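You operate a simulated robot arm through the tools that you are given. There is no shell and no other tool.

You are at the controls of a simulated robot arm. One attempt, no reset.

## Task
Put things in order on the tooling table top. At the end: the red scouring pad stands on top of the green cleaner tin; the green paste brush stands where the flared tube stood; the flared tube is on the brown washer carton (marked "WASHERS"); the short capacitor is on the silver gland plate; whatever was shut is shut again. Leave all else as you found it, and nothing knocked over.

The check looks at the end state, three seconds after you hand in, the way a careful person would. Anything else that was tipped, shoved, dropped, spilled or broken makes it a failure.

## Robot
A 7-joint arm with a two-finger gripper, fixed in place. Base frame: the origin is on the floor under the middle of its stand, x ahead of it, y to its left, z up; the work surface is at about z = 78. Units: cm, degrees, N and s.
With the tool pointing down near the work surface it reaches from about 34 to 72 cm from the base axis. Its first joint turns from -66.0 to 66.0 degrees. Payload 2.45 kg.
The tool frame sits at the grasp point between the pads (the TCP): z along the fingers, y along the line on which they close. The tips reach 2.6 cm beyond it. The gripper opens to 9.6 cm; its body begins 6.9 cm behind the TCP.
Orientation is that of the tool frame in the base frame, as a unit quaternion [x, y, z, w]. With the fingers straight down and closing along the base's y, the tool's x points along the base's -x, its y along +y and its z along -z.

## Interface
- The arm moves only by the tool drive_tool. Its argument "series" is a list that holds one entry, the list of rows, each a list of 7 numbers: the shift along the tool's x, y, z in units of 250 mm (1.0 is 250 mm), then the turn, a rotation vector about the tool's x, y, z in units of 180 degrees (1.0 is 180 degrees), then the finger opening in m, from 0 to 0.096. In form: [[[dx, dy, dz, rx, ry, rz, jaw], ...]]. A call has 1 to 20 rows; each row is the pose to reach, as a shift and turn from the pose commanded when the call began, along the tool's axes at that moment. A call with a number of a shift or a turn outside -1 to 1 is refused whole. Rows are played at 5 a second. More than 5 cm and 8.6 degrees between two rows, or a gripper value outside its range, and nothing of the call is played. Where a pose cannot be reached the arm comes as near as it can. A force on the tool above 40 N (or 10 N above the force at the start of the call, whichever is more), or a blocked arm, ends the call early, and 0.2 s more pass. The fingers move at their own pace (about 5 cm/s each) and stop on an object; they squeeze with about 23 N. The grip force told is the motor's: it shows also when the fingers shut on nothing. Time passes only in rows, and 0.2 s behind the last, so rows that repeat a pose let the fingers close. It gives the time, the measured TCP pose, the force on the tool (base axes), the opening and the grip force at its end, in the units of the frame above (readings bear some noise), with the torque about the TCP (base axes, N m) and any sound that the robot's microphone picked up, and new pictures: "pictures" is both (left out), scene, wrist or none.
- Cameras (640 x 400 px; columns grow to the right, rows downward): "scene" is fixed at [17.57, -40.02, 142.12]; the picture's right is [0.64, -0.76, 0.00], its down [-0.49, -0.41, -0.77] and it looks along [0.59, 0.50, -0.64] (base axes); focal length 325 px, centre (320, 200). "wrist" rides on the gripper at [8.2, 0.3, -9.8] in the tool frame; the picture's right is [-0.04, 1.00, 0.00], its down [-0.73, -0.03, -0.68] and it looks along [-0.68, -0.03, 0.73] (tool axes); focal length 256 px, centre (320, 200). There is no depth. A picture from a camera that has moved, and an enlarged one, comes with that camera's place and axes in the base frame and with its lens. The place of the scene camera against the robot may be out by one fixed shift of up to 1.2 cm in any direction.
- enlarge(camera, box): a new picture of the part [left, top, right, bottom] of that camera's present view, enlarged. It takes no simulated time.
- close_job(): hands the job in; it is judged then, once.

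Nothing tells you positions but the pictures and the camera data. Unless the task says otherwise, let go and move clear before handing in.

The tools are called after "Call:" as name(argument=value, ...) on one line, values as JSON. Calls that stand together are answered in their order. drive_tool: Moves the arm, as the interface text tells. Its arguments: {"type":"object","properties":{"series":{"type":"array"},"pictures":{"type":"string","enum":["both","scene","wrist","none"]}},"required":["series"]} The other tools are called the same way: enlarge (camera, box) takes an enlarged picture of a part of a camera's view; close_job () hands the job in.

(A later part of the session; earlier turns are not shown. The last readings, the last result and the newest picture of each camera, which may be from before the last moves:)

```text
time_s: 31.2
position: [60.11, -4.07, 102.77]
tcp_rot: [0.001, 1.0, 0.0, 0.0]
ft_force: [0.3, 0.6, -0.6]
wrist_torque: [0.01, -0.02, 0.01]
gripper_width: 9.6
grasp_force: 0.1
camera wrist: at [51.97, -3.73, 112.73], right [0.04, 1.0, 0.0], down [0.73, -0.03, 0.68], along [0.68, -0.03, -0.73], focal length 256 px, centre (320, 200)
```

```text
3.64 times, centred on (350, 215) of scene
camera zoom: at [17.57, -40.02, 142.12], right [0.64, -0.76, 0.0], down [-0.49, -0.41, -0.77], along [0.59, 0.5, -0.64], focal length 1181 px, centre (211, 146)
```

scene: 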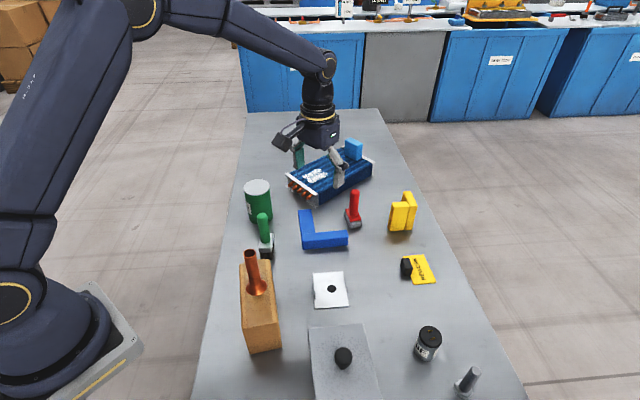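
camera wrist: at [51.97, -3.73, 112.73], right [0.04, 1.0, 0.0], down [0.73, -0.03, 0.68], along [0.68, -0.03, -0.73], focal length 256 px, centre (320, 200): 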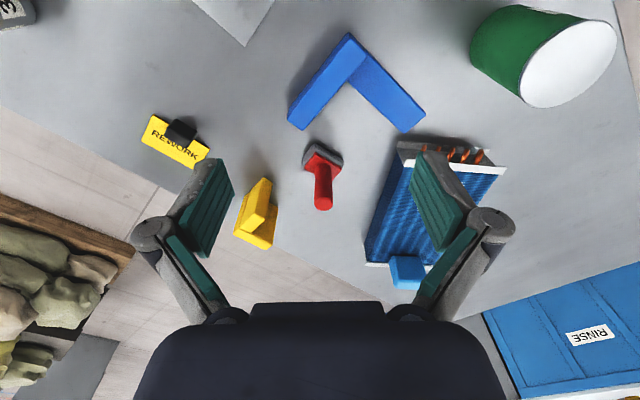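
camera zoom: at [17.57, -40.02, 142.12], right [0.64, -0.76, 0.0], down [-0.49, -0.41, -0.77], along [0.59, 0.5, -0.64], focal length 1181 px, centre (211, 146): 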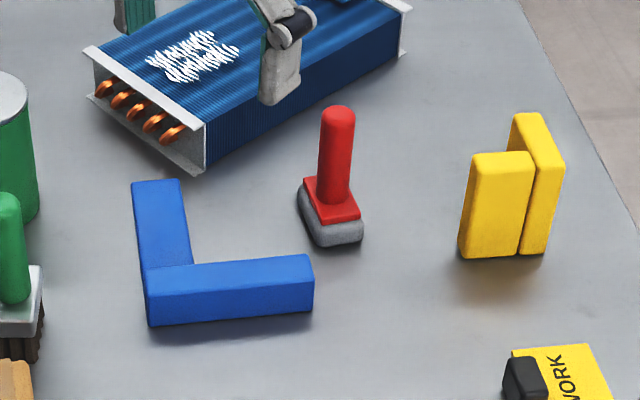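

The red pad's handle is at about [74.6, -4.3], z≈81–90, a little past straight-down reach. I'll tilt the tool about 20° outward and move above the handle to test the reach.

Call:
drive_tool(series=[[[-0.08, 0, 0, 0, -0.03, 0, 0.075], [-0.18, 0, 0.02, 0, -0.06, 0, 0.075], [-0.28, 0, 0.05, 0, -0.09, 0, 0.075], [-0.38, -0.005, 0.1, 0, -0.111, 0, 0.075], [-0.48, -0.009, 0.15, 0, -0.111, 0, 0.075], [-0.58, -0.009, 0.2, 0, -0.111, 0, 0.075], [-0.58, -0.009, 0.2, 0, -0.111, 0, 0.075]]], pictures="both")

Call:
enlarge(camera="wrist", box=[220, 60, 420, 210])

```text
time_s: 32.8
position: [74.66, -4.07, 97.73]
tcp_rot: [0.001, 0.985, -0.001, 0.174]
ft_force: [-0.2, 0.4, 0.1]
wrist_torque: [0.0, 0.01, 0.01]
gripper_width: 7.47
grasp_force: 0.1
camera wrist: at [63.54, -3.78, 104.25], right [0.04, 1.0, 0.01], down [0.46, -0.03, 0.89], along [0.89, -0.03, -0.46], focal length 256 px, centre (320, 200)
```

scene: 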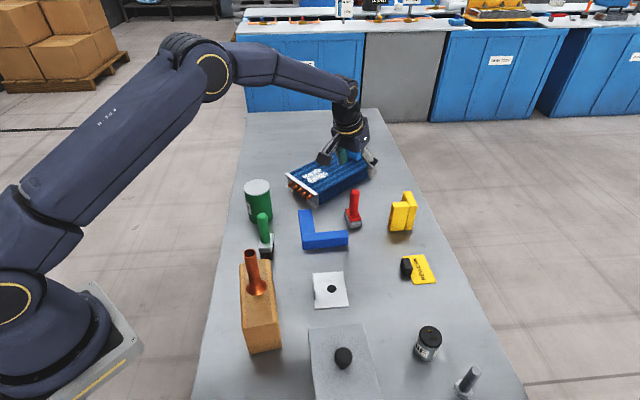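
wrist: 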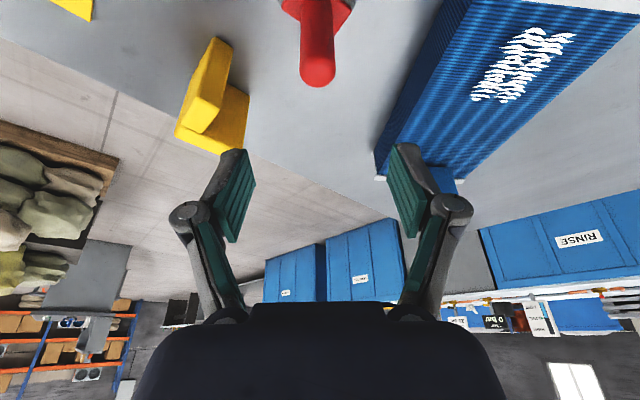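

```text
2.67 times, centred on (320, 135) of wrist
camera zoom: at [63.54, -3.78, 104.25], right [0.04, 1.0, 0.01], down [0.46, -0.03, 0.89], along [0.89, -0.03, -0.46], focal length 683 px, centre (320, 373)
```

zoom: 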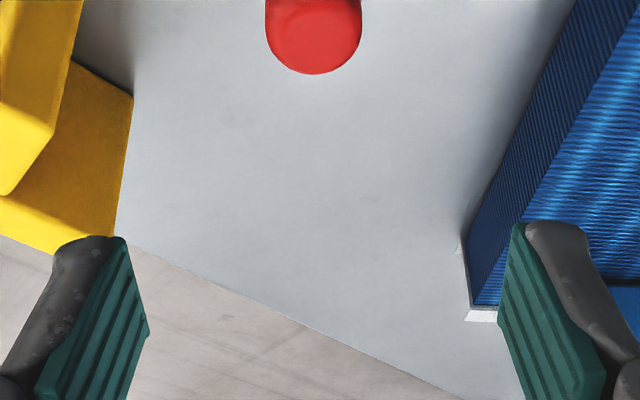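

The pose is reachable and the handle is at about [74.8, -4.2], topping out at z≈90. I'll descend straight down (tilt kept) to grip height.

Call:
drive_tool(series=[[[0.03, -0.004, 0.085, 0, 0, 0, 0.075], [0.06, -0.004, 0.17, 0, 0, 0, 0.075], [0.09, -0.004, 0.255, 0, 0, 0, 0.075], [0.115, -0.004, 0.325, 0, 0, 0, 0.075], [0.135, -0.004, 0.382, 0, 0, 0, 0.075], [0.15, -0.004, 0.43, 0, 0, 0, 0.075], [0.15, -0.004, 0.43, 0, 0, 0, 0.075]]], pictures="both")

Call:
enlarge(camera="scene", box=[290, 130, 430, 250])

```text
time_s: 34.4
position: [74.68, -4.29, 86.42]
tcp_rot: [0.0, 0.985, 0.0, 0.174]
ft_force: [-0.4, 0.7, 0.3]
wrist_torque: [-0.01, 0.02, -0.03]
gripper_width: 7.46
grasp_force: 0.0
camera wrist: at [63.67, -3.85, 92.91], right [0.04, 1.0, 0.01], down [0.46, -0.03, 0.89], along [0.89, -0.03, -0.46], focal length 256 px, centre (320, 200)
```

scene: 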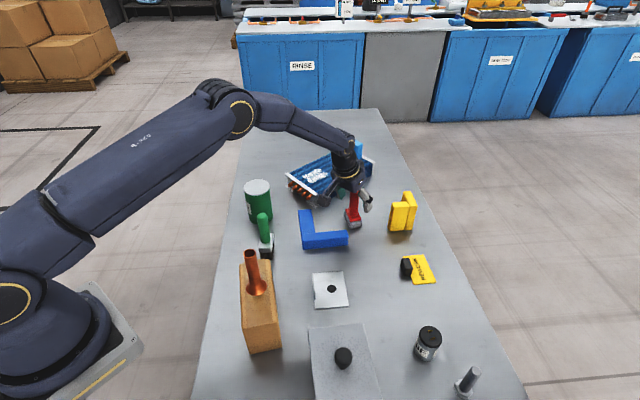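
wrist: 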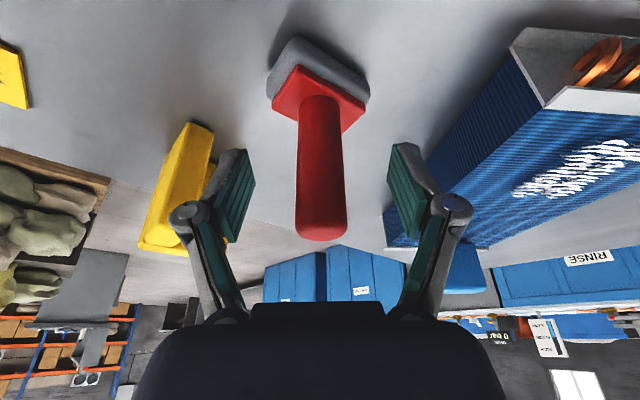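

```text
3.33 times, centred on (360, 190) of scene
camera zoom: at [17.57, -40.02, 142.12], right [0.64, -0.76, 0.0], down [-0.49, -0.41, -0.77], along [0.59, 0.5, -0.64], focal length 1083 px, centre (187, 233)
```

zoom: 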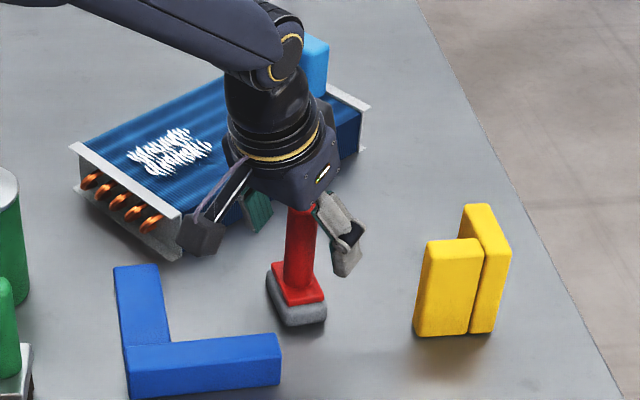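

The fingers straddle the handle with no contact elsewhere. Closing now.

Call:
drive_tool(series=[[[0, 0, 0, 0, 0, 0, 0.05], [0, 0, 0, 0, 0, 0, 0.03], [0, 0, 0, 0, 0, 0, 0.01], [0, 0, 0, 0, 0, 0, 0.01], [0, 0, 0, 0, 0, 0, 0.01]]], pictures="both")

```text
time_s: 35.6
position: [74.64, -4.18, 86.46]
tcp_rot: [0.0, 0.985, 0.0, 0.173]
ft_force: [-0.3, 1.2, 0.2]
wrist_torque: [0.04, 0.03, -0.01]
gripper_width: 2.39
grasp_force: 23.4
camera wrist: at [63.67, -3.84, 92.94], right [0.04, 1.0, 0.01], down [0.46, -0.03, 0.89], along [0.89, -0.03, -0.46], focal length 256 px, centre (320, 200)
```

scene: 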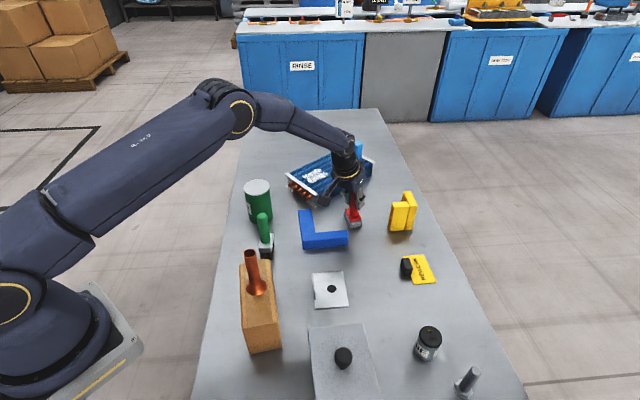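
wrist: 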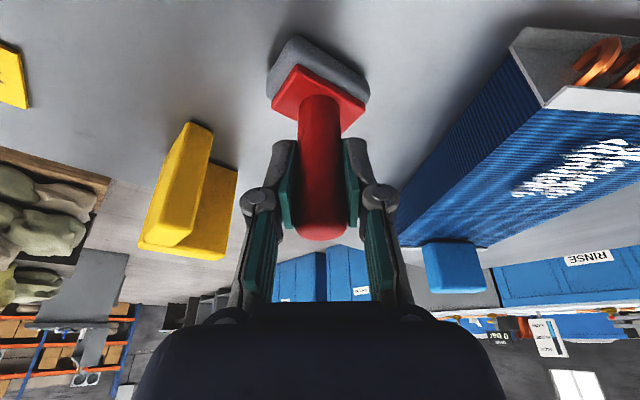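

The red handle is gripped. I'll lift straight up with the tilt kept, then draw back so the camera can see the tin.

Call:
drive_tool(series=[[[-0.0205, 0, -0.0564, 0, 0, 0, 0.01], [-0.0547, 0, -0.1504, 0, 0, 0, 0.01], [-0.1026, 0, -0.2819, 0, 0, 0, 0.01], [-0.1505, 0, -0.4135, 0, 0, 0, 0.01], [-0.1984, 0, -0.545, 0, 0, 0, 0.01], [-0.2394, 0, -0.6578, 0, 0, 0, 0.01], [-0.089, 0.048, -0.7125, 0, 0, 0, 0.01], [0.0613, 0.096, -0.7672, 0, 0, 0, 0.01], [0.2048, 0.144, -0.8408, 0, 0, 0, 0.01], [0.3552, 0.192, -0.8955, 0, 0, 0, 0.01], [0.5055, 0.24, -0.9502, 0, 0, 0, 0.01], [0.5807, 0.26, -0.9776, 0, 0, 0, 0.01], [0.5807, 0.26, -0.9776, 0, 0, 0, 0.01]]], pictures="both")

Call:
enlarge(camera="wrist", box=[240, 0, 500, 200])

Call:
enlarge(camera="scene", box=[200, 130, 380, 260])

```text
time_s: 38.4
position: [52.66, 2.26, 104.64]
tcp_rot: [0.0, 0.985, 0.0, 0.174]
ft_force: [0.2, -0.2, 0.0]
wrist_torque: [0.01, -0.05, 0.02]
gripper_width: 2.37
grasp_force: 22.5
camera wrist: at [41.6, 2.71, 111.02], right [0.04, 1.0, 0.01], down [0.46, -0.03, 0.89], along [0.89, -0.03, -0.46], focal length 256 px, centre (320, 200)
```

scene: 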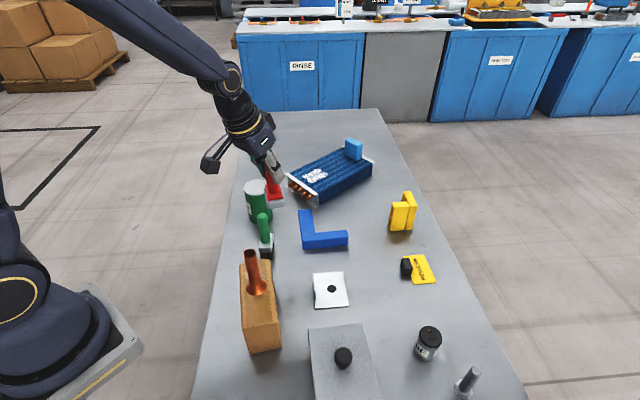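
wrist: 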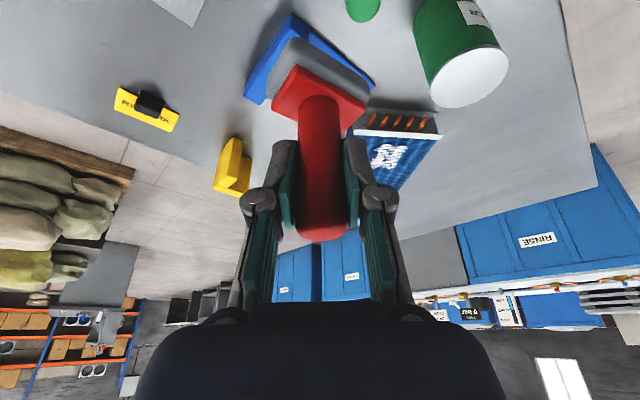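

```text
2.00 times, centred on (370, 100) of wrist
camera zoom: at [41.6, 2.71, 111.02], right [0.04, 1.0, 0.01], down [0.46, -0.03, 0.89], along [0.89, -0.03, -0.46], focal length 512 px, centre (220, 400)
```

zoom: 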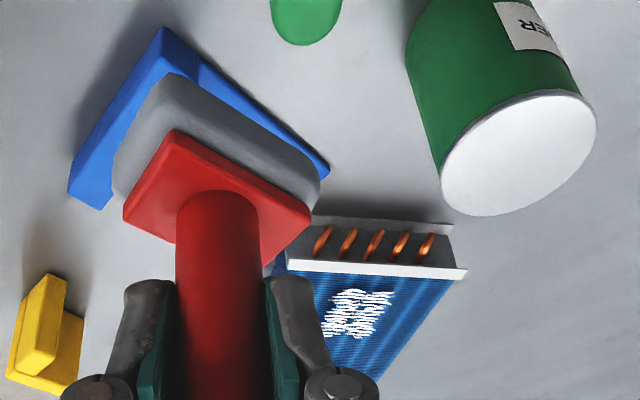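

```text
3.08 times, centred on (290, 195) of scene
camera zoom: at [17.57, -40.02, 142.12], right [0.64, -0.76, 0.0], down [-0.49, -0.41, -0.77], along [0.59, 0.5, -0.64], focal length 1000 px, centre (412, 215)
```

zoom: 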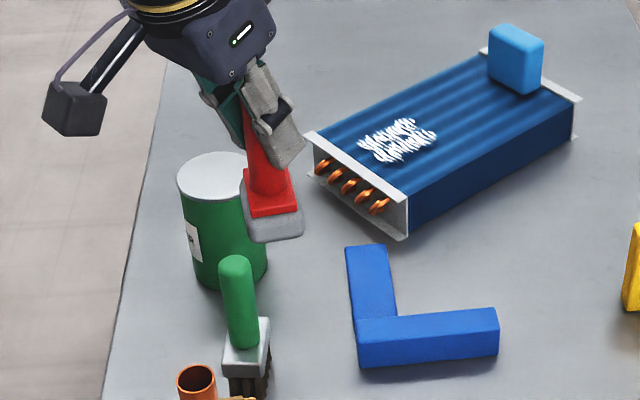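

The pad is held upright and the tin's lid looks centred near [58.9, 16.9] at z≈89. I'll bring the pad over it, staying a few cm above, and check the alignment.

Call:
drive_tool(series=[[[-0.047, 0.117, 0.017, 0, 0, 0, 0.01], [-0.093, 0.234, 0.034, 0, 0, 0, 0.01], [-0.14, 0.35, 0.051, 0, 0, 0, 0.01], [-0.186, 0.467, 0.068, 0, 0, 0, 0.01], [-0.233, 0.584, 0.0848, 0, 0, 0, 0.01], [-0.205, 0.584, 0.162, 0, 0, 0, 0.01], [-0.177, 0.584, 0.239, 0, 0, 0, 0.01], [-0.177, 0.584, 0.239, 0, 0, 0, 0.01]]], pictures="both")

Call:
enlarge(camera="wrist", box=[240, 0, 440, 160])

Call:
enlarge(camera="scene", box=[200, 130, 320, 240])

```text
time_s: 40.2
position: [58.82, 16.94, 100.18]
tcp_rot: [0.0, 0.985, 0.0, 0.174]
ft_force: [-0.3, -0.3, -0.9]
wrist_torque: [0.01, -0.02, 0.01]
gripper_width: 2.35
grasp_force: 22.9
camera wrist: at [47.76, 17.33, 106.71], right [0.04, 1.0, 0.01], down [0.46, -0.03, 0.89], along [0.89, -0.03, -0.46], focal length 256 px, centre (320, 200)
```

scene: 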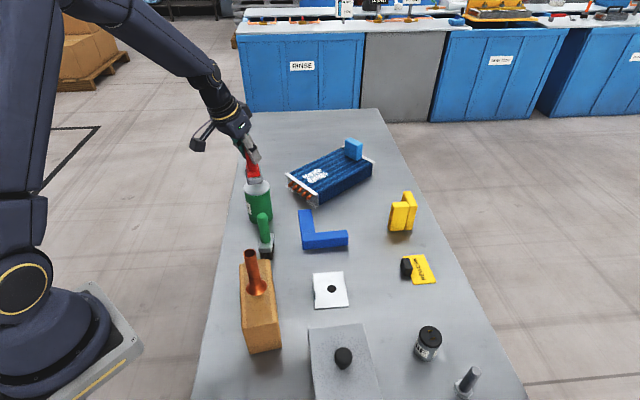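
wrist: 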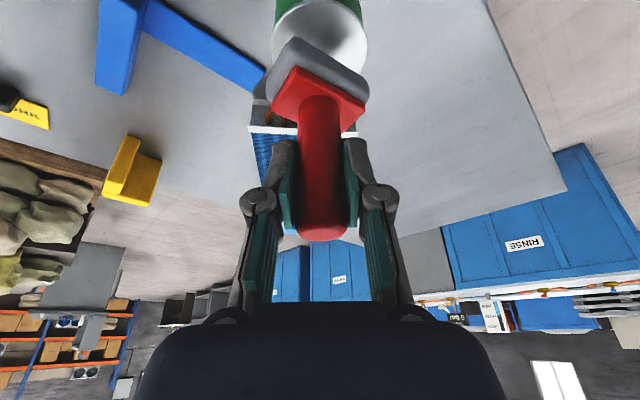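

```text
2.50 times, centred on (340, 80) of wrist
camera zoom: at [47.76, 17.33, 106.71], right [0.04, 1.0, 0.01], down [0.46, -0.03, 0.89], along [0.89, -0.03, -0.46], focal length 640 px, centre (270, 500)
```

zoom: 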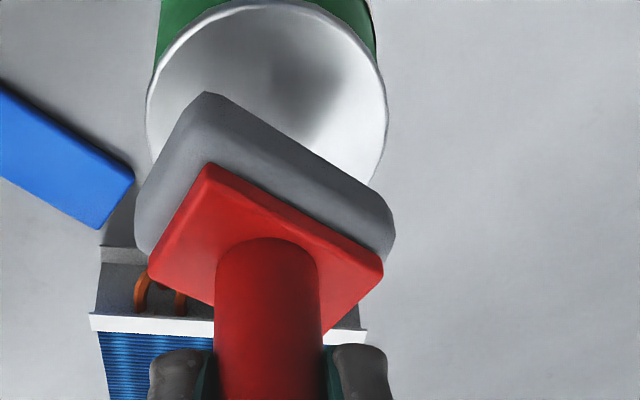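

```text
3.64 times, centred on (260, 185) of scene
camera zoom: at [17.58, -40.02, 142.12], right [0.64, -0.76, 0.0], down [-0.49, -0.41, -0.77], along [0.59, 0.5, -0.64], focal length 1181 px, centre (538, 254)
```

zoom: 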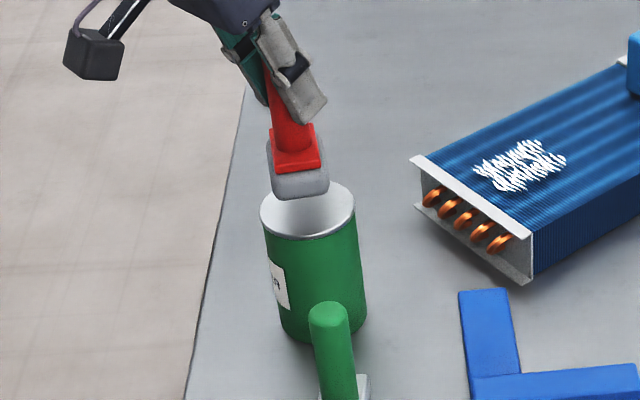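

Call:
enlarge(camera="scene", box=[240, 155, 280, 195])

Call:
enlarge(camera="wrist", box=[260, 0, 380, 100])

```text
10.00 times, centred on (260, 175) of scene
camera zoom: at [17.58, -40.02, 142.12], right [0.64, -0.76, 0.0], down [-0.49, -0.41, -0.77], along [0.59, 0.5, -0.64], focal length 3249 px, centre (920, 450)
```

zoom: 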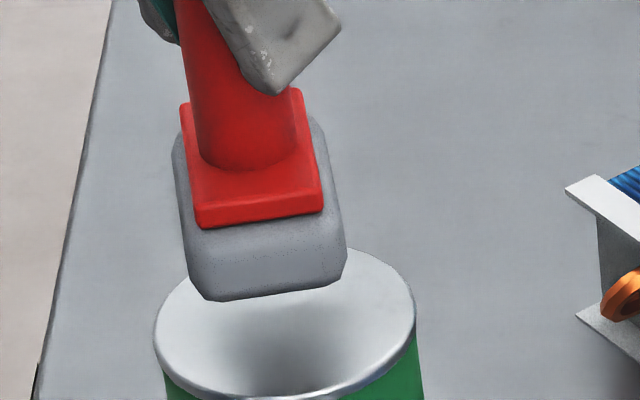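

```text
4.00 times, centred on (320, 50) of wrist
camera zoom: at [47.76, 17.33, 106.71], right [0.04, 1.0, 0.01], down [0.46, -0.03, 0.89], along [0.89, -0.03, -0.46], focal length 1024 px, centre (320, 800)
```

zoom: 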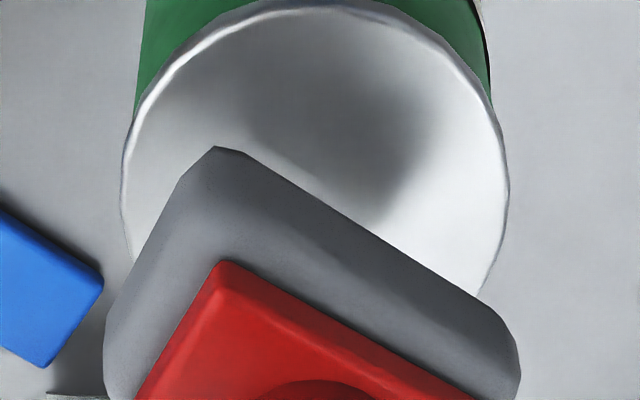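

The pad is nearly centred over the lid, whose centre I now put at about [59.4, 17.0]; it needs to shift roughly 4–5 mm in +x. I'll correct that and lower to just above the lid.

Call:
drive_tool(series=[[[-0.017, -0.004, 0.006, 0, 0, 0, 0.01], [-0.005, -0.004, 0.04, 0, 0, 0, 0.01], [0.006, -0.004, 0.07, 0, 0, 0, 0.01], [0.0132, -0.004, 0.0888, 0, 0, 0, 0.01], [0.0132, -0.004, 0.0888, 0, 0, 0, 0.01]]], pictures="both")

Call:
enlarge(camera="scene", box=[240, 155, 280, 195])

Call:
enlarge(camera="wrist", box=[260, 0, 380, 100])

```text
time_s: 41.4
position: [59.22, 16.74, 98.04]
tcp_rot: [-0.001, 0.985, 0.0, 0.173]
ft_force: [-0.3, 0.6, -0.8]
wrist_torque: [-0.01, 0.0, 0.0]
gripper_width: 2.36
grasp_force: 22.9
camera wrist: at [48.22, 17.17, 104.56], right [0.04, 1.0, 0.01], down [0.46, -0.03, 0.89], along [0.89, -0.03, -0.46], focal length 256 px, centre (320, 200)
```

scene: 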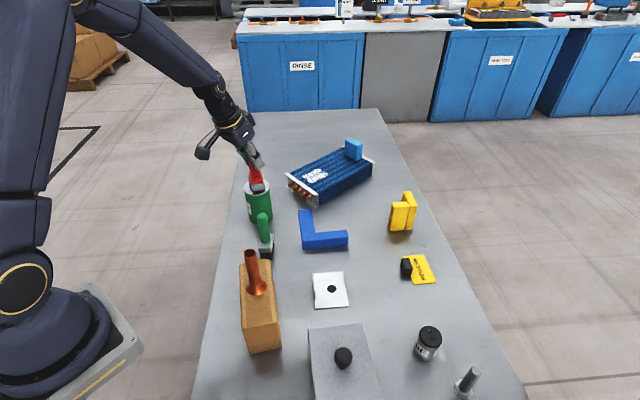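
wrist: 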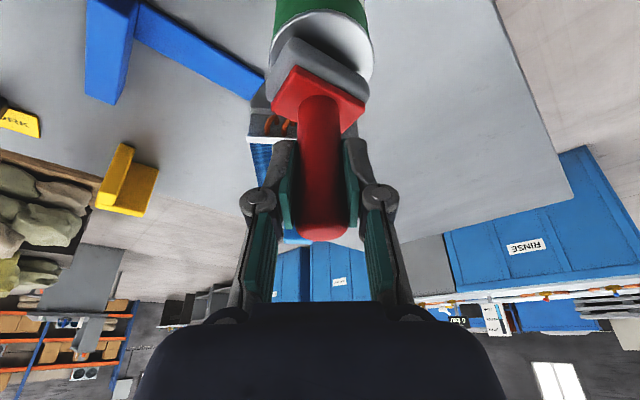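

```text
10.00 times, centred on (260, 175) of scene
camera zoom: at [17.58, -40.02, 142.12], right [0.64, -0.76, 0.0], down [-0.49, -0.41, -0.77], along [0.59, 0.5, -0.64], focal length 3249 px, centre (920, 450)
```

zoom: 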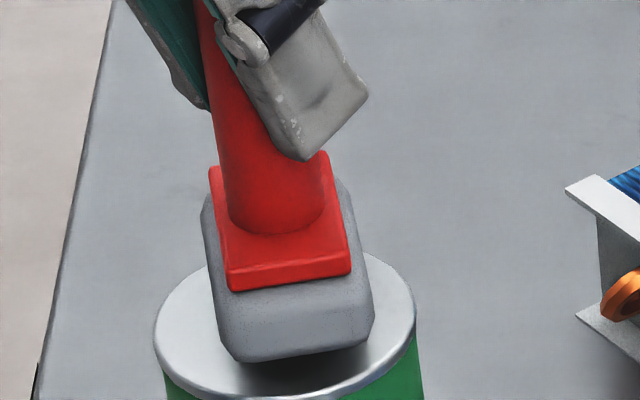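

```text
4.00 times, centred on (320, 50) of wrist
camera zoom: at [48.22, 17.17, 104.56], right [0.04, 1.0, 0.01], down [0.46, -0.03, 0.89], along [0.89, -0.03, -0.46], focal length 1024 px, centre (320, 800)
```

zoom: 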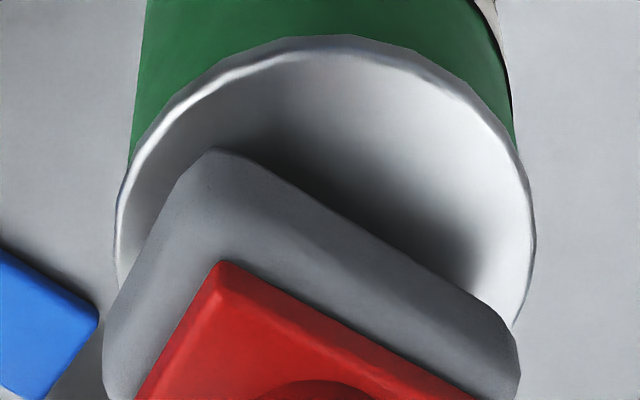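

The pad is well centred on the lid and about 0.7 cm above it. Creeping down until contact.

Call:
drive_tool(series=[[[0.008, 0.002, 0.004, 0, 0, 0, 0.01], [0.0111, 0.002, 0.013, 0, 0, 0, 0.01], [0.0111, 0.002, 0.013, 0, 0, 0, 0.01]]], pictures="none")

```text
time_s: 42.2
position: [58.99, 16.93, 97.77]
tcp_rot: [0.001, 0.985, 0.0, 0.173]
ft_force: [0.4, 0.2, -1.7]
wrist_torque: [0.0, -0.03, 0.02]
gripper_width: 2.37
grasp_force: 23.1
```

Call:
drive_tool(series=[[[0.0034, 0, 0.0094, 0, 0, 0, 0.01], [0.0034, 0, 0.0094, 0, 0, 0, 0.01]]], pictures="none")

```text
time_s: 42.8
position: [59.03, 16.84, 97.41]
tcp_rot: [0.0, 0.985, 0.0, 0.174]
ft_force: [0.4, -0.3, -0.3]
wrist_torque: [0.02, 0.01, -0.03]
gripper_width: 2.37
grasp_force: 23.0
```

Call:
drive_tool(series=[[[0.0028, 0, 0.0076, 0, 0, 0, 0.01], [0.0028, 0, 0.0076, 0, 0, 0, 0.01]]], pictures="none")

```text
time_s: 43.4
position: [59.17, 16.79, 97.39]
tcp_rot: [0.0, 0.984, 0.001, 0.176]
ft_force: [-3.3, -3.7, 15.6]
wrist_torque: [-0.04, 0.22, -0.09]
gripper_width: 2.35
grasp_force: 23.5
```

Contact is felt, so the pad rests on the lid. I'll ease off, open, and back straight up.

Call:
drive_tool(series=[[[-0.0011, 0, -0.003, 0, 0, 0, 0.01], [-0.0011, 0, -0.003, 0, 0, 0, 0.03], [-0.0011, 0, -0.003, 0, 0, 0, 0.05], [-0.0011, 0, -0.003, 0, 0, 0, 0.075], [-0.0011, 0, -0.003, 0, 0, 0, 0.08], [-0.02, 0, -0.056, 0, 0, 0, 0.08], [-0.055, 0, -0.15, 0, 0, 0, 0.08], [-0.096, 0, -0.263, 0, 0, 0, 0.08], [-0.137, 0, -0.376, 0, 0, 0, 0.08], [-0.178, 0, -0.489, 0, 0, 0, 0.08], [-0.178, 0, -0.489, 0, 0, 0, 0.08]]], pictures="both")

Call:
enlarge(camera="scene", box=[220, 130, 310, 270])

```text
time_s: 45.8
position: [58.94, 16.96, 110.32]
tcp_rot: [-0.001, 0.985, 0.0, 0.174]
ft_force: [-0.3, 0.6, -0.1]
wrist_torque: [0.01, 0.01, 0.03]
gripper_width: 8.02
grasp_force: 0.2
camera wrist: at [48.02, 17.32, 116.79], right [0.04, 1.0, 0.01], down [0.46, -0.03, 0.89], along [0.89, -0.03, -0.46], focal length 256 px, centre (320, 200)
```

scene: 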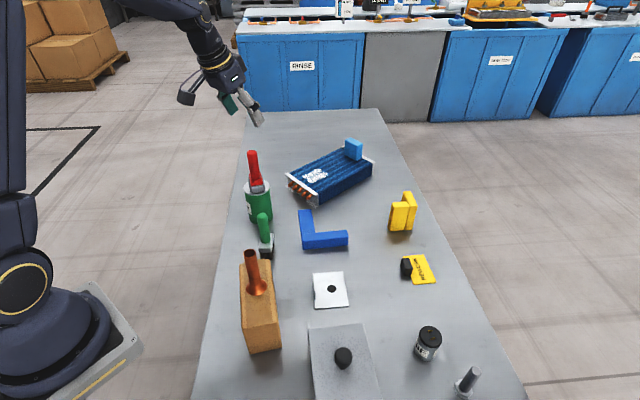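
wrist: 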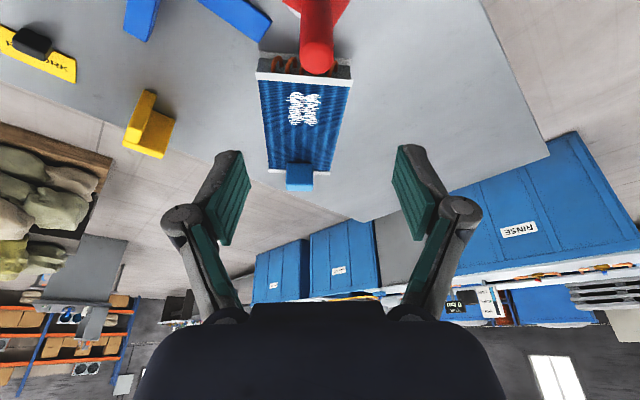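

```text
2.86 times, centred on (265, 200) of scene
camera zoom: at [17.57, -40.02, 142.12], right [0.64, -0.76, 0.0], down [-0.49, -0.41, -0.77], along [0.59, 0.5, -0.64], focal length 928 px, centre (477, 200)
```

zoom: 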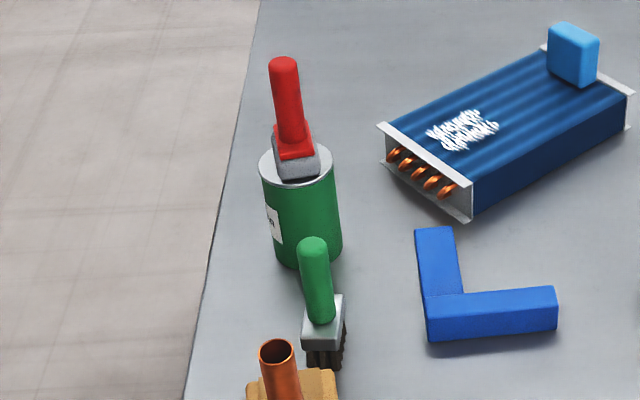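

The red pad stands on the tin. Now I'll un-tilt the tool, move away, and head back toward the grey box.

Call:
drive_tool(series=[[[0, -0.12, 0, 0, 0.03, 0, 0.08], [0, -0.28, 0, 0, 0.06, 0, 0.08], [0.0376, -0.44, -0.0137, 0, 0.09, 0, 0.08], [0.0752, -0.6, -0.0274, 0, 0.111, 0, 0.08], [0.15, -0.76, -0.0547, 0, 0.111, 0, 0.08], [0.2255, -0.92, -0.082, 0, 0.111, 0, 0.08], [0.2255, -0.92, -0.082, 0, 0.111, 0, 0.08]]], pictures="none")

```text
time_s: 47.4
position: [53.3, -6.17, 110.11]
tcp_rot: [-0.001, 1.0, 0.001, 0.0]
ft_force: [-0.1, -0.4, 0.3]
wrist_torque: [0.01, 0.01, 0.01]
gripper_width: 7.99
grasp_force: 0.2
```

Upright again; next I'll move above the grey box's knob.

Call:
drive_tool(series=[[[0.1, -0.14, 0, 0, 0, 0, 0.08], [0.2, -0.28, 0.02, 0, 0, 0, 0.08], [0.3, -0.42, 0.04, 0, 0, 0, 0.08], [0.4, -0.56, 0.08, 0, 0, 0, 0.07], [0.5, -0.7, 0.14, 0, 0, 0, 0.07], [0.592, -0.852, 0.2, 0, 0, 0, 0.07], [0.592, -0.852, 0.24, 0, 0, 0, 0.07], [0.592, -0.852, 0.24, 0, 0, 0, 0.07]]], pictures="both")

Call:
enlarge(camera="wrist", box=[200, 0, 440, 180])

Call:
enlarge(camera="scene", box=[280, 290, 420, 400])

```text
time_s: 49.2
position: [38.31, -27.31, 104.38]
tcp_rot: [0.0, 1.0, 0.0, 0.001]
ft_force: [-0.3, 0.3, 0.1]
wrist_torque: [0.01, -0.03, 0.0]
gripper_width: 7.01
grasp_force: 0.1
camera wrist: at [30.19, -26.9, 114.17], right [0.04, 1.0, 0.0], down [0.73, -0.03, 0.68], along [0.68, -0.03, -0.73], focal length 256 px, centre (320, 200)
```

scene: 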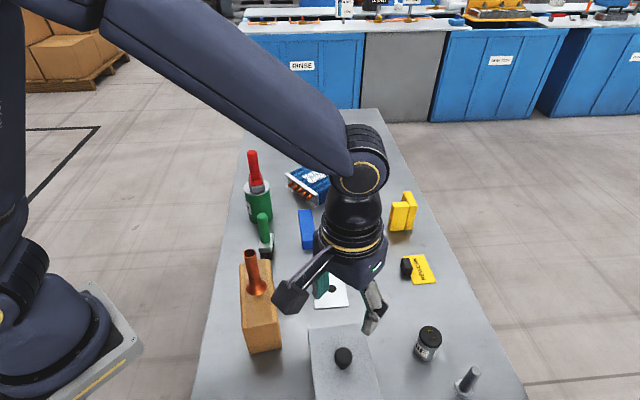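
wrist: 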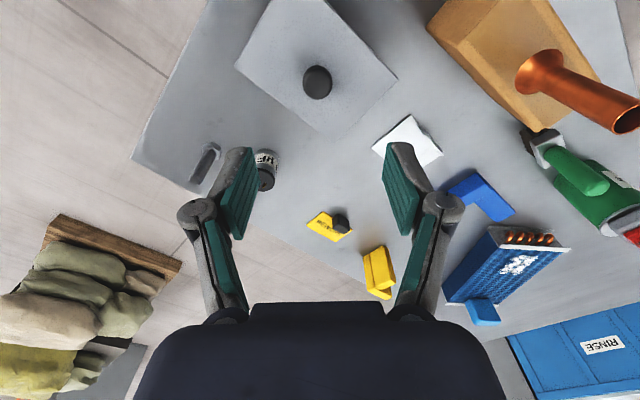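

```text
2.22 times, centred on (320, 90) of wrist
camera zoom: at [30.19, -26.9, 114.17], right [0.04, 1.0, 0.0], down [0.73, -0.03, 0.68], along [0.68, -0.03, -0.73], focal length 569 px, centre (320, 444)
```

zoom: 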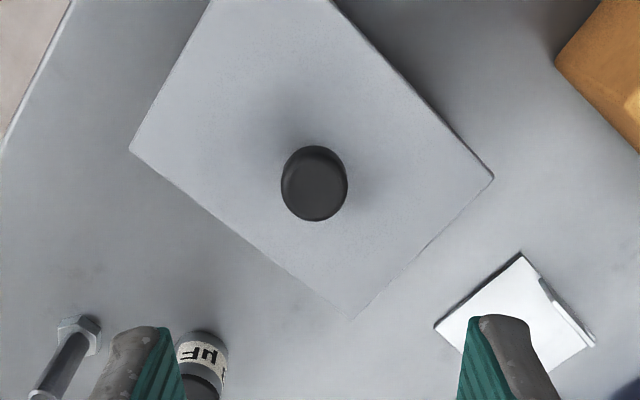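

```text
3.64 times, centred on (350, 345) of scene
camera zoom: at [17.57, -40.02, 142.12], right [0.64, -0.76, 0.0], down [-0.49, -0.41, -0.77], along [0.59, 0.5, -0.64], focal length 1181 px, centre (211, -327)
```

zoom: 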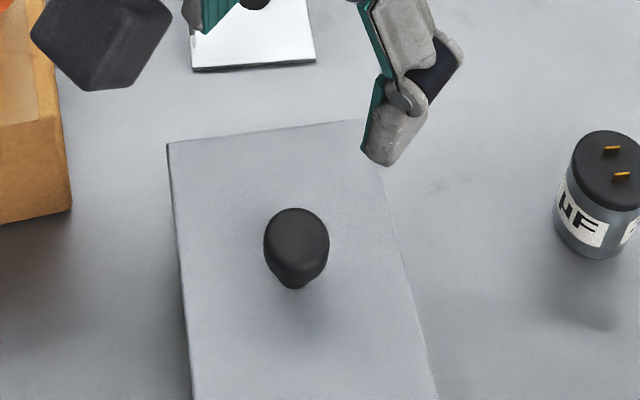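

The knob is at about [39.0, -27.6]; triangulation puts the lid top near z≈84.6 and the knob top near 88. I'll lower over it in stages.

Call:
drive_tool(series=[[[-0.014, -0.006, 0.1, 0, 0, 0, 0.07], [-0.028, -0.012, 0.22, 0, 0, 0, 0.07], [-0.028, -0.012, 0.34, 0, 0, 0, 0.07], [-0.028, -0.012, 0.44, 0, 0, 0, 0.07], [-0.028, -0.012, 0.46, 0, 0, 0, 0.07], [-0.028, -0.012, 0.46, 0, 0, 0, 0.07]]], pictures="both")

Call:
enlarge(camera="wrist", box=[200, 0, 440, 180])

Call:
enlarge(camera="scene", box=[280, 290, 420, 400])

```text
time_s: 50.6
position: [39.03, -27.83, 92.87]
tcp_rot: [0.0, 1.0, 0.0, 0.0]
ft_force: [-0.4, 0.4, -0.7]
wrist_torque: [0.0, 0.0, -0.04]
gripper_width: 6.98
grasp_force: 0.0
camera wrist: at [30.9, -27.42, 102.74], right [0.04, 1.0, 0.0], down [0.73, -0.03, 0.68], along [0.68, -0.03, -0.73], focal length 256 px, centre (320, 200)
```

scene: 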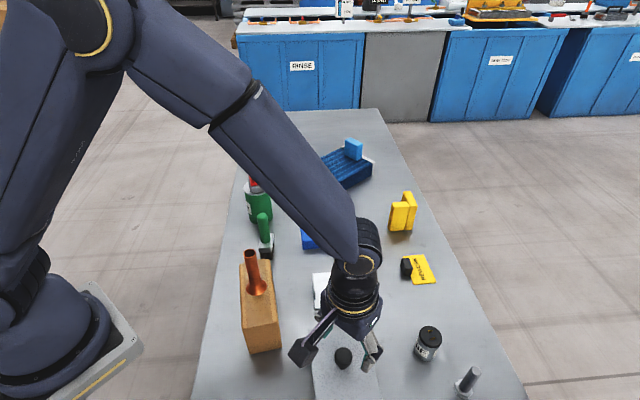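
wrist: 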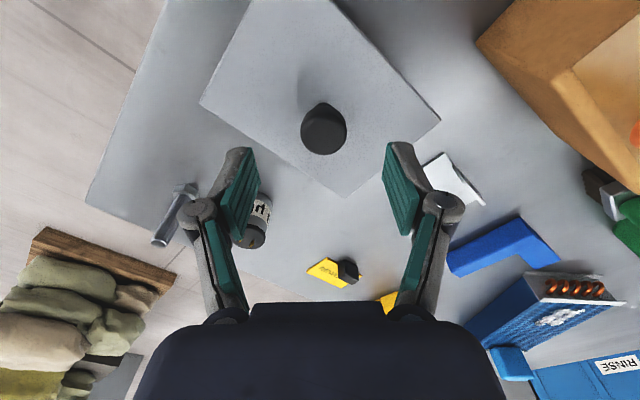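

```text
2.22 times, centred on (320, 90) of wrist
camera zoom: at [30.9, -27.42, 102.74], right [0.04, 1.0, 0.0], down [0.73, -0.03, 0.68], along [0.68, -0.03, -0.73], focal length 569 px, centre (320, 444)
```

zoom: 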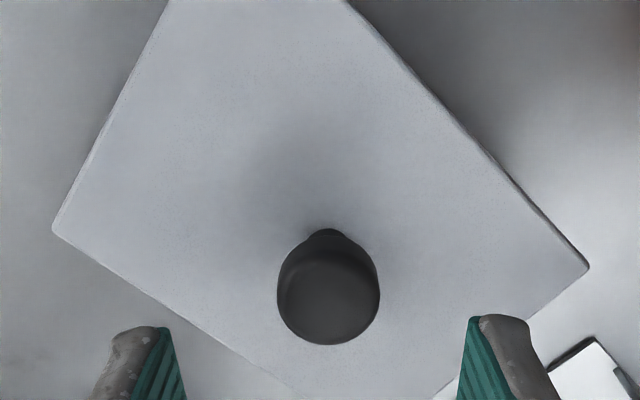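

```text
3.64 times, centred on (350, 345) of scene
camera zoom: at [17.57, -40.02, 142.12], right [0.64, -0.76, 0.0], down [-0.49, -0.41, -0.77], along [0.59, 0.5, -0.64], focal length 1181 px, centre (211, -327)
```

zoom: 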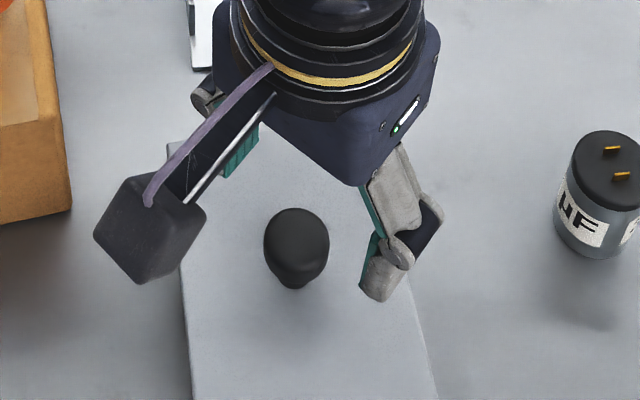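

The knob's head (3 cm wide, widest near z≈87.5) is centred at about [39.1, -27.55]. I'll go down to z≈88.2, just above the lid surface with the tips, and close.

Call:
drive_tool(series=[[[-0.003, 0.01, 0.06, 0, 0, 0, 0.07], [-0.003, 0.01, 0.12, 0, 0, 0, 0.07], [-0.003, 0.01, 0.16, 0, 0, 0, 0.07], [-0.003, 0.01, 0.185, 0, 0, 0, 0.07], [-0.003, 0.01, 0.185, 0, 0, 0, 0.05], [-0.003, 0.01, 0.185, 0, 0, 0, 0.03], [-0.003, 0.01, 0.185, 0, 0, 0, 0.01], [-0.003, 0.01, 0.185, 0, 0, 0, 0.01], [-0.003, 0.01, 0.185, 0, 0, 0, 0.01]]], pictures="both")

Call:
enlarge(camera="scene", box=[280, 290, 420, 400])

```text
time_s: 52.6
position: [39.19, -27.52, 88.16]
tcp_rot: [0.0, 1.0, 0.001, 0.0]
ft_force: [-0.2, -1.0, -0.2]
wrist_torque: [-0.04, -0.05, -0.01]
gripper_width: 2.83
grasp_force: 22.8
camera wrist: at [31.06, -27.11, 98.08], right [0.04, 1.0, 0.0], down [0.73, -0.03, 0.68], along [0.68, -0.03, -0.73], focal length 256 px, centre (320, 200)
```

scene: 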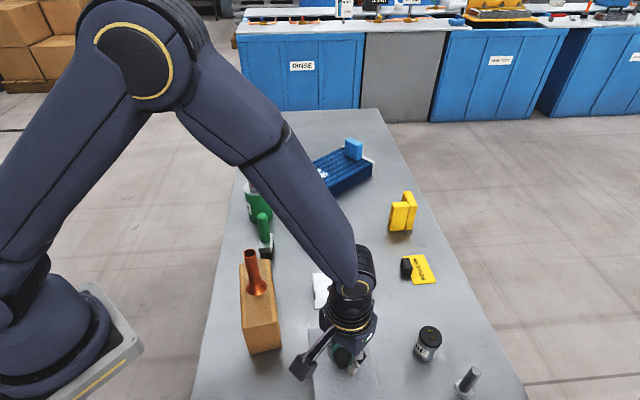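
wrist: 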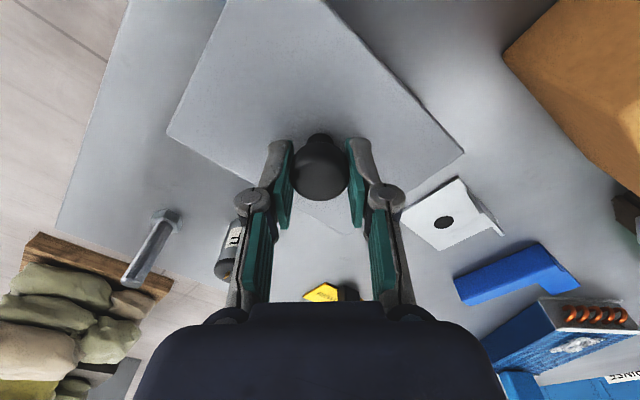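

```text
3.64 times, centred on (350, 345) of scene
camera zoom: at [17.57, -40.03, 142.12], right [0.64, -0.76, 0.0], down [-0.49, -0.41, -0.77], along [0.59, 0.5, -0.64], focal length 1181 px, centre (211, -327)
```

zoom: 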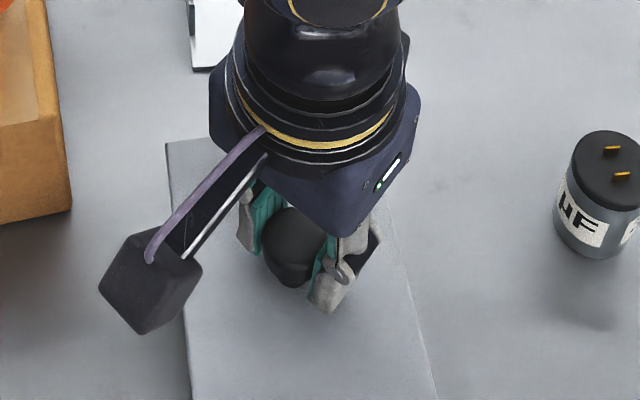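

The knob is held. I'll lift slowly a little and watch the force, to learn whether the lid is loose or hinged.

Call:
drive_tool(series=[[[0, 0, -0.01, 0, 0, 0, 0.01], [0, 0, -0.025, 0, 0, 0, 0.01], [0, 0, -0.04, 0, 0, 0, 0.01], [0, 0, -0.06, 0, 0, 0, 0.01], [0, 0, -0.06, 0, 0, 0, 0.01]]], pictures="both")

Call:
enlarge(camera="scene", box=[280, 290, 420, 400])

Call:
enlarge(camera="wrist", box=[150, 0, 480, 240])

```text
time_s: 53.8
position: [39.13, -27.46, 89.6]
tcp_rot: [-0.001, 1.0, 0.0, 0.0]
ft_force: [0.3, -0.2, -2.9]
wrist_torque: [-0.01, 0.0, 0.03]
gripper_width: 2.82
grasp_force: 23.3
camera wrist: at [31.01, -27.13, 99.59], right [0.04, 1.0, 0.0], down [0.73, -0.03, 0.68], along [0.68, -0.03, -0.73], focal length 256 px, centre (320, 200)
```

scene: 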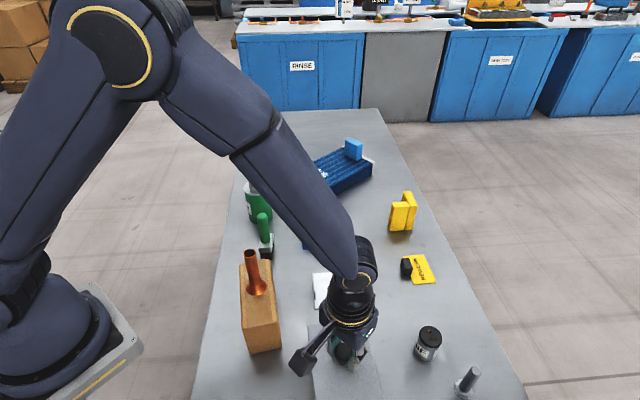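
wrist: 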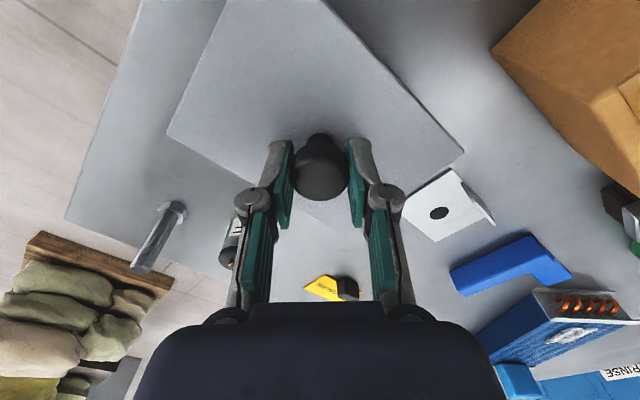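

```text
3.64 times, centred on (350, 345) of scene
camera zoom: at [17.58, -40.02, 142.12], right [0.64, -0.76, 0.0], down [-0.49, -0.41, -0.77], along [0.59, 0.5, -0.64], focal length 1181 px, centre (211, -327)
```

zoom: 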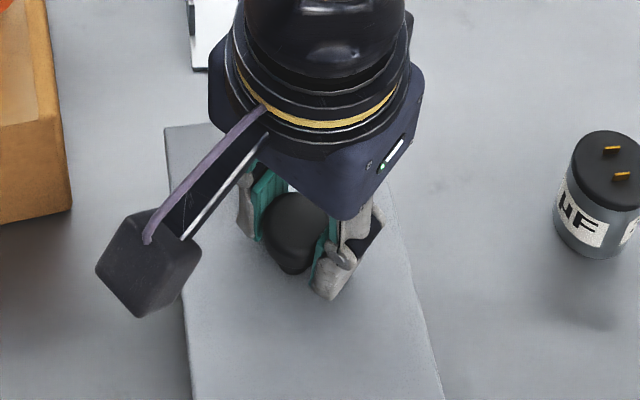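

```text
1.67 times, centred on (315, 120) of wrist
camera zoom: at [31.01, -27.13, 99.59], right [0.04, 1.0, 0.0], down [0.73, -0.03, 0.68], along [0.68, -0.03, -0.73], focal length 427 px, centre (328, 333)
```

zoom: 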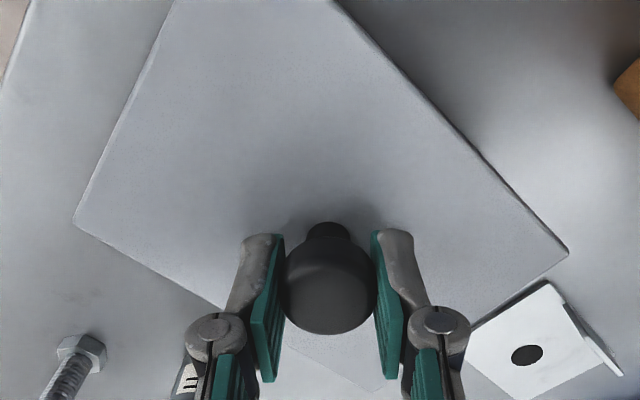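

The lid lifts freely (about 3 N), so it's a loose lid. I'll raise it clear and carry it to the open patch between the plate and the REWORK tag, around [61.8, -20.6], keeping its orientation.

Call:
drive_tool(series=[[[0, 0, -0.06, 0, 0, 0, 0.01], [0, 0, -0.16, 0, 0, 0, 0.01], [0, 0, -0.28, 0, 0, 0, 0.01], [0, 0, -0.38, 0, 0, 0, 0.01], [0, 0, -0.42, 0, 0, 0, 0.01], [-0.05, 0.015, -0.42, 0, 0, 0, 0.01], [-0.15, 0.046, -0.42, 0, 0, 0, 0.01], [-0.28, 0.086, -0.42, 0, 0, 0, 0.01], [-0.42, 0.129, -0.42, 0, 0, 0, 0.01], [-0.56, 0.172, -0.42, 0, 0, 0, 0.01], [-0.7, 0.215, -0.42, 0, 0, 0, 0.01], [-0.82, 0.251, -0.42, 0, 0, 0, 0.01], [-0.89, 0.273, -0.42, 0, 0, 0, 0.01], [-0.904, 0.2772, -0.42, 0, 0, 0, 0.01], [-0.904, 0.2772, -0.42, 0, 0, 0, 0.01]]], pictures="both")

Call:
enlarge(camera="scene", box=[280, 290, 420, 400])

Call:
enlarge(camera="wrist", box=[150, 0, 480, 240])

```text
time_s: 57.0
position: [61.77, -20.51, 100.21]
tcp_rot: [0.001, 1.0, 0.0, 0.0]
ft_force: [0.3, -0.1, -2.1]
wrist_torque: [0.01, 0.0, 0.01]
gripper_width: 2.82
grasp_force: 23.4
camera wrist: at [53.61, -20.16, 110.03], right [0.04, 1.0, 0.0], down [0.73, -0.03, 0.68], along [0.68, -0.03, -0.73], focal length 256 px, centre (320, 200)
```

scene: 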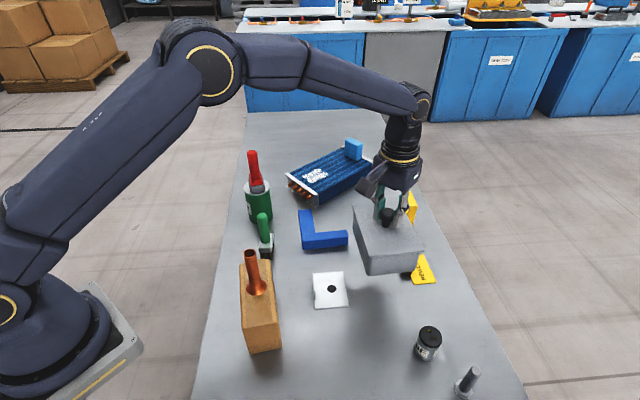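
wrist: 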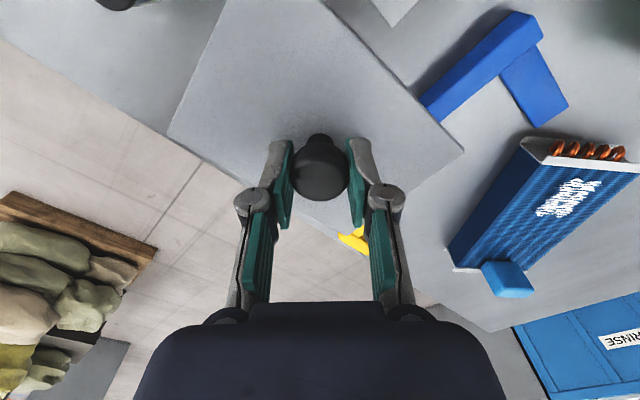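

```text
3.64 times, centred on (350, 345) of scene
camera zoom: at [17.58, -40.02, 142.12], right [0.64, -0.76, 0.0], down [-0.49, -0.41, -0.77], along [0.59, 0.5, -0.64], focal length 1181 px, centre (211, -327)
```

zoom: 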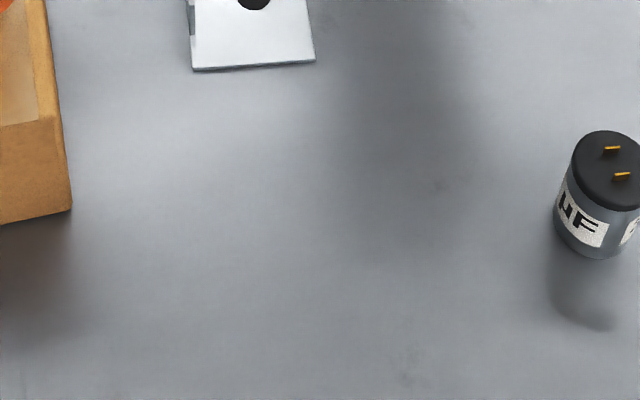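

```text
1.67 times, centred on (315, 120) of wrist
camera zoom: at [53.61, -20.16, 110.03], right [0.04, 1.0, 0.0], down [0.73, -0.03, 0.68], along [0.68, -0.03, -0.73], focal length 427 px, centre (328, 333)
```

zoom: 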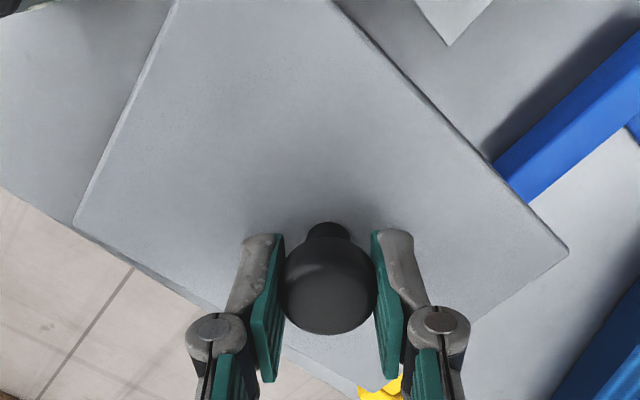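

Unexpected: the whole grey body came up and nothing stands where it was. I'll look closely at what I'm holding before doing anything more.

Call:
enlarge(camera="scene", box=[330, 170, 450, 310])

Call:
enlarge(camera="scene", box=[230, 260, 530, 400])

```text
2.86 times, centred on (390, 240) of scene
camera zoom: at [17.58, -40.02, 142.12], right [0.64, -0.76, 0.0], down [-0.49, -0.41, -0.77], along [0.59, 0.5, -0.64], focal length 928 px, centre (120, 86)
```

zoom: 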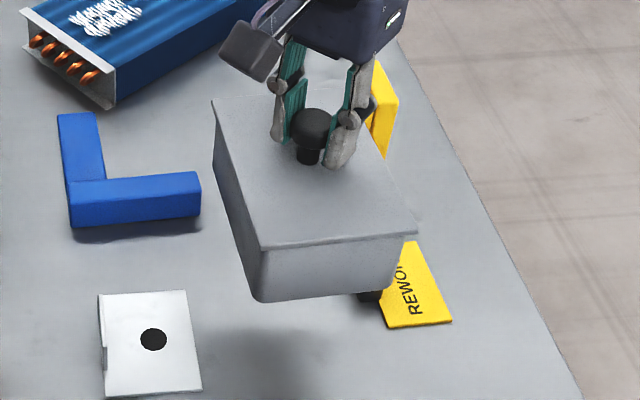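

```text
2.13 times, centred on (380, 330) of scene
camera zoom: at [17.58, -40.02, 142.12], right [0.64, -0.76, 0.0], down [-0.49, -0.41, -0.77], along [0.59, 0.5, -0.64], focal length 693 px, centre (192, -77)
```

zoom: 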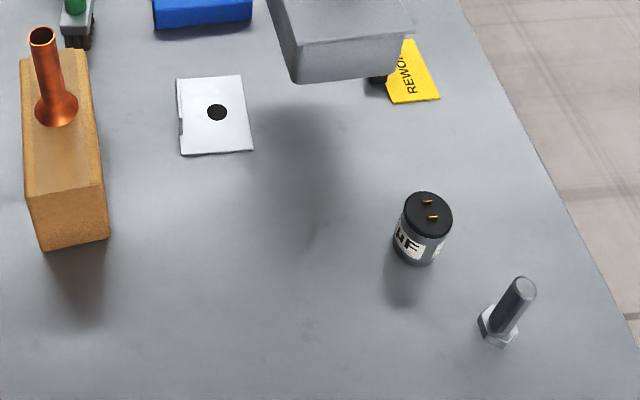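

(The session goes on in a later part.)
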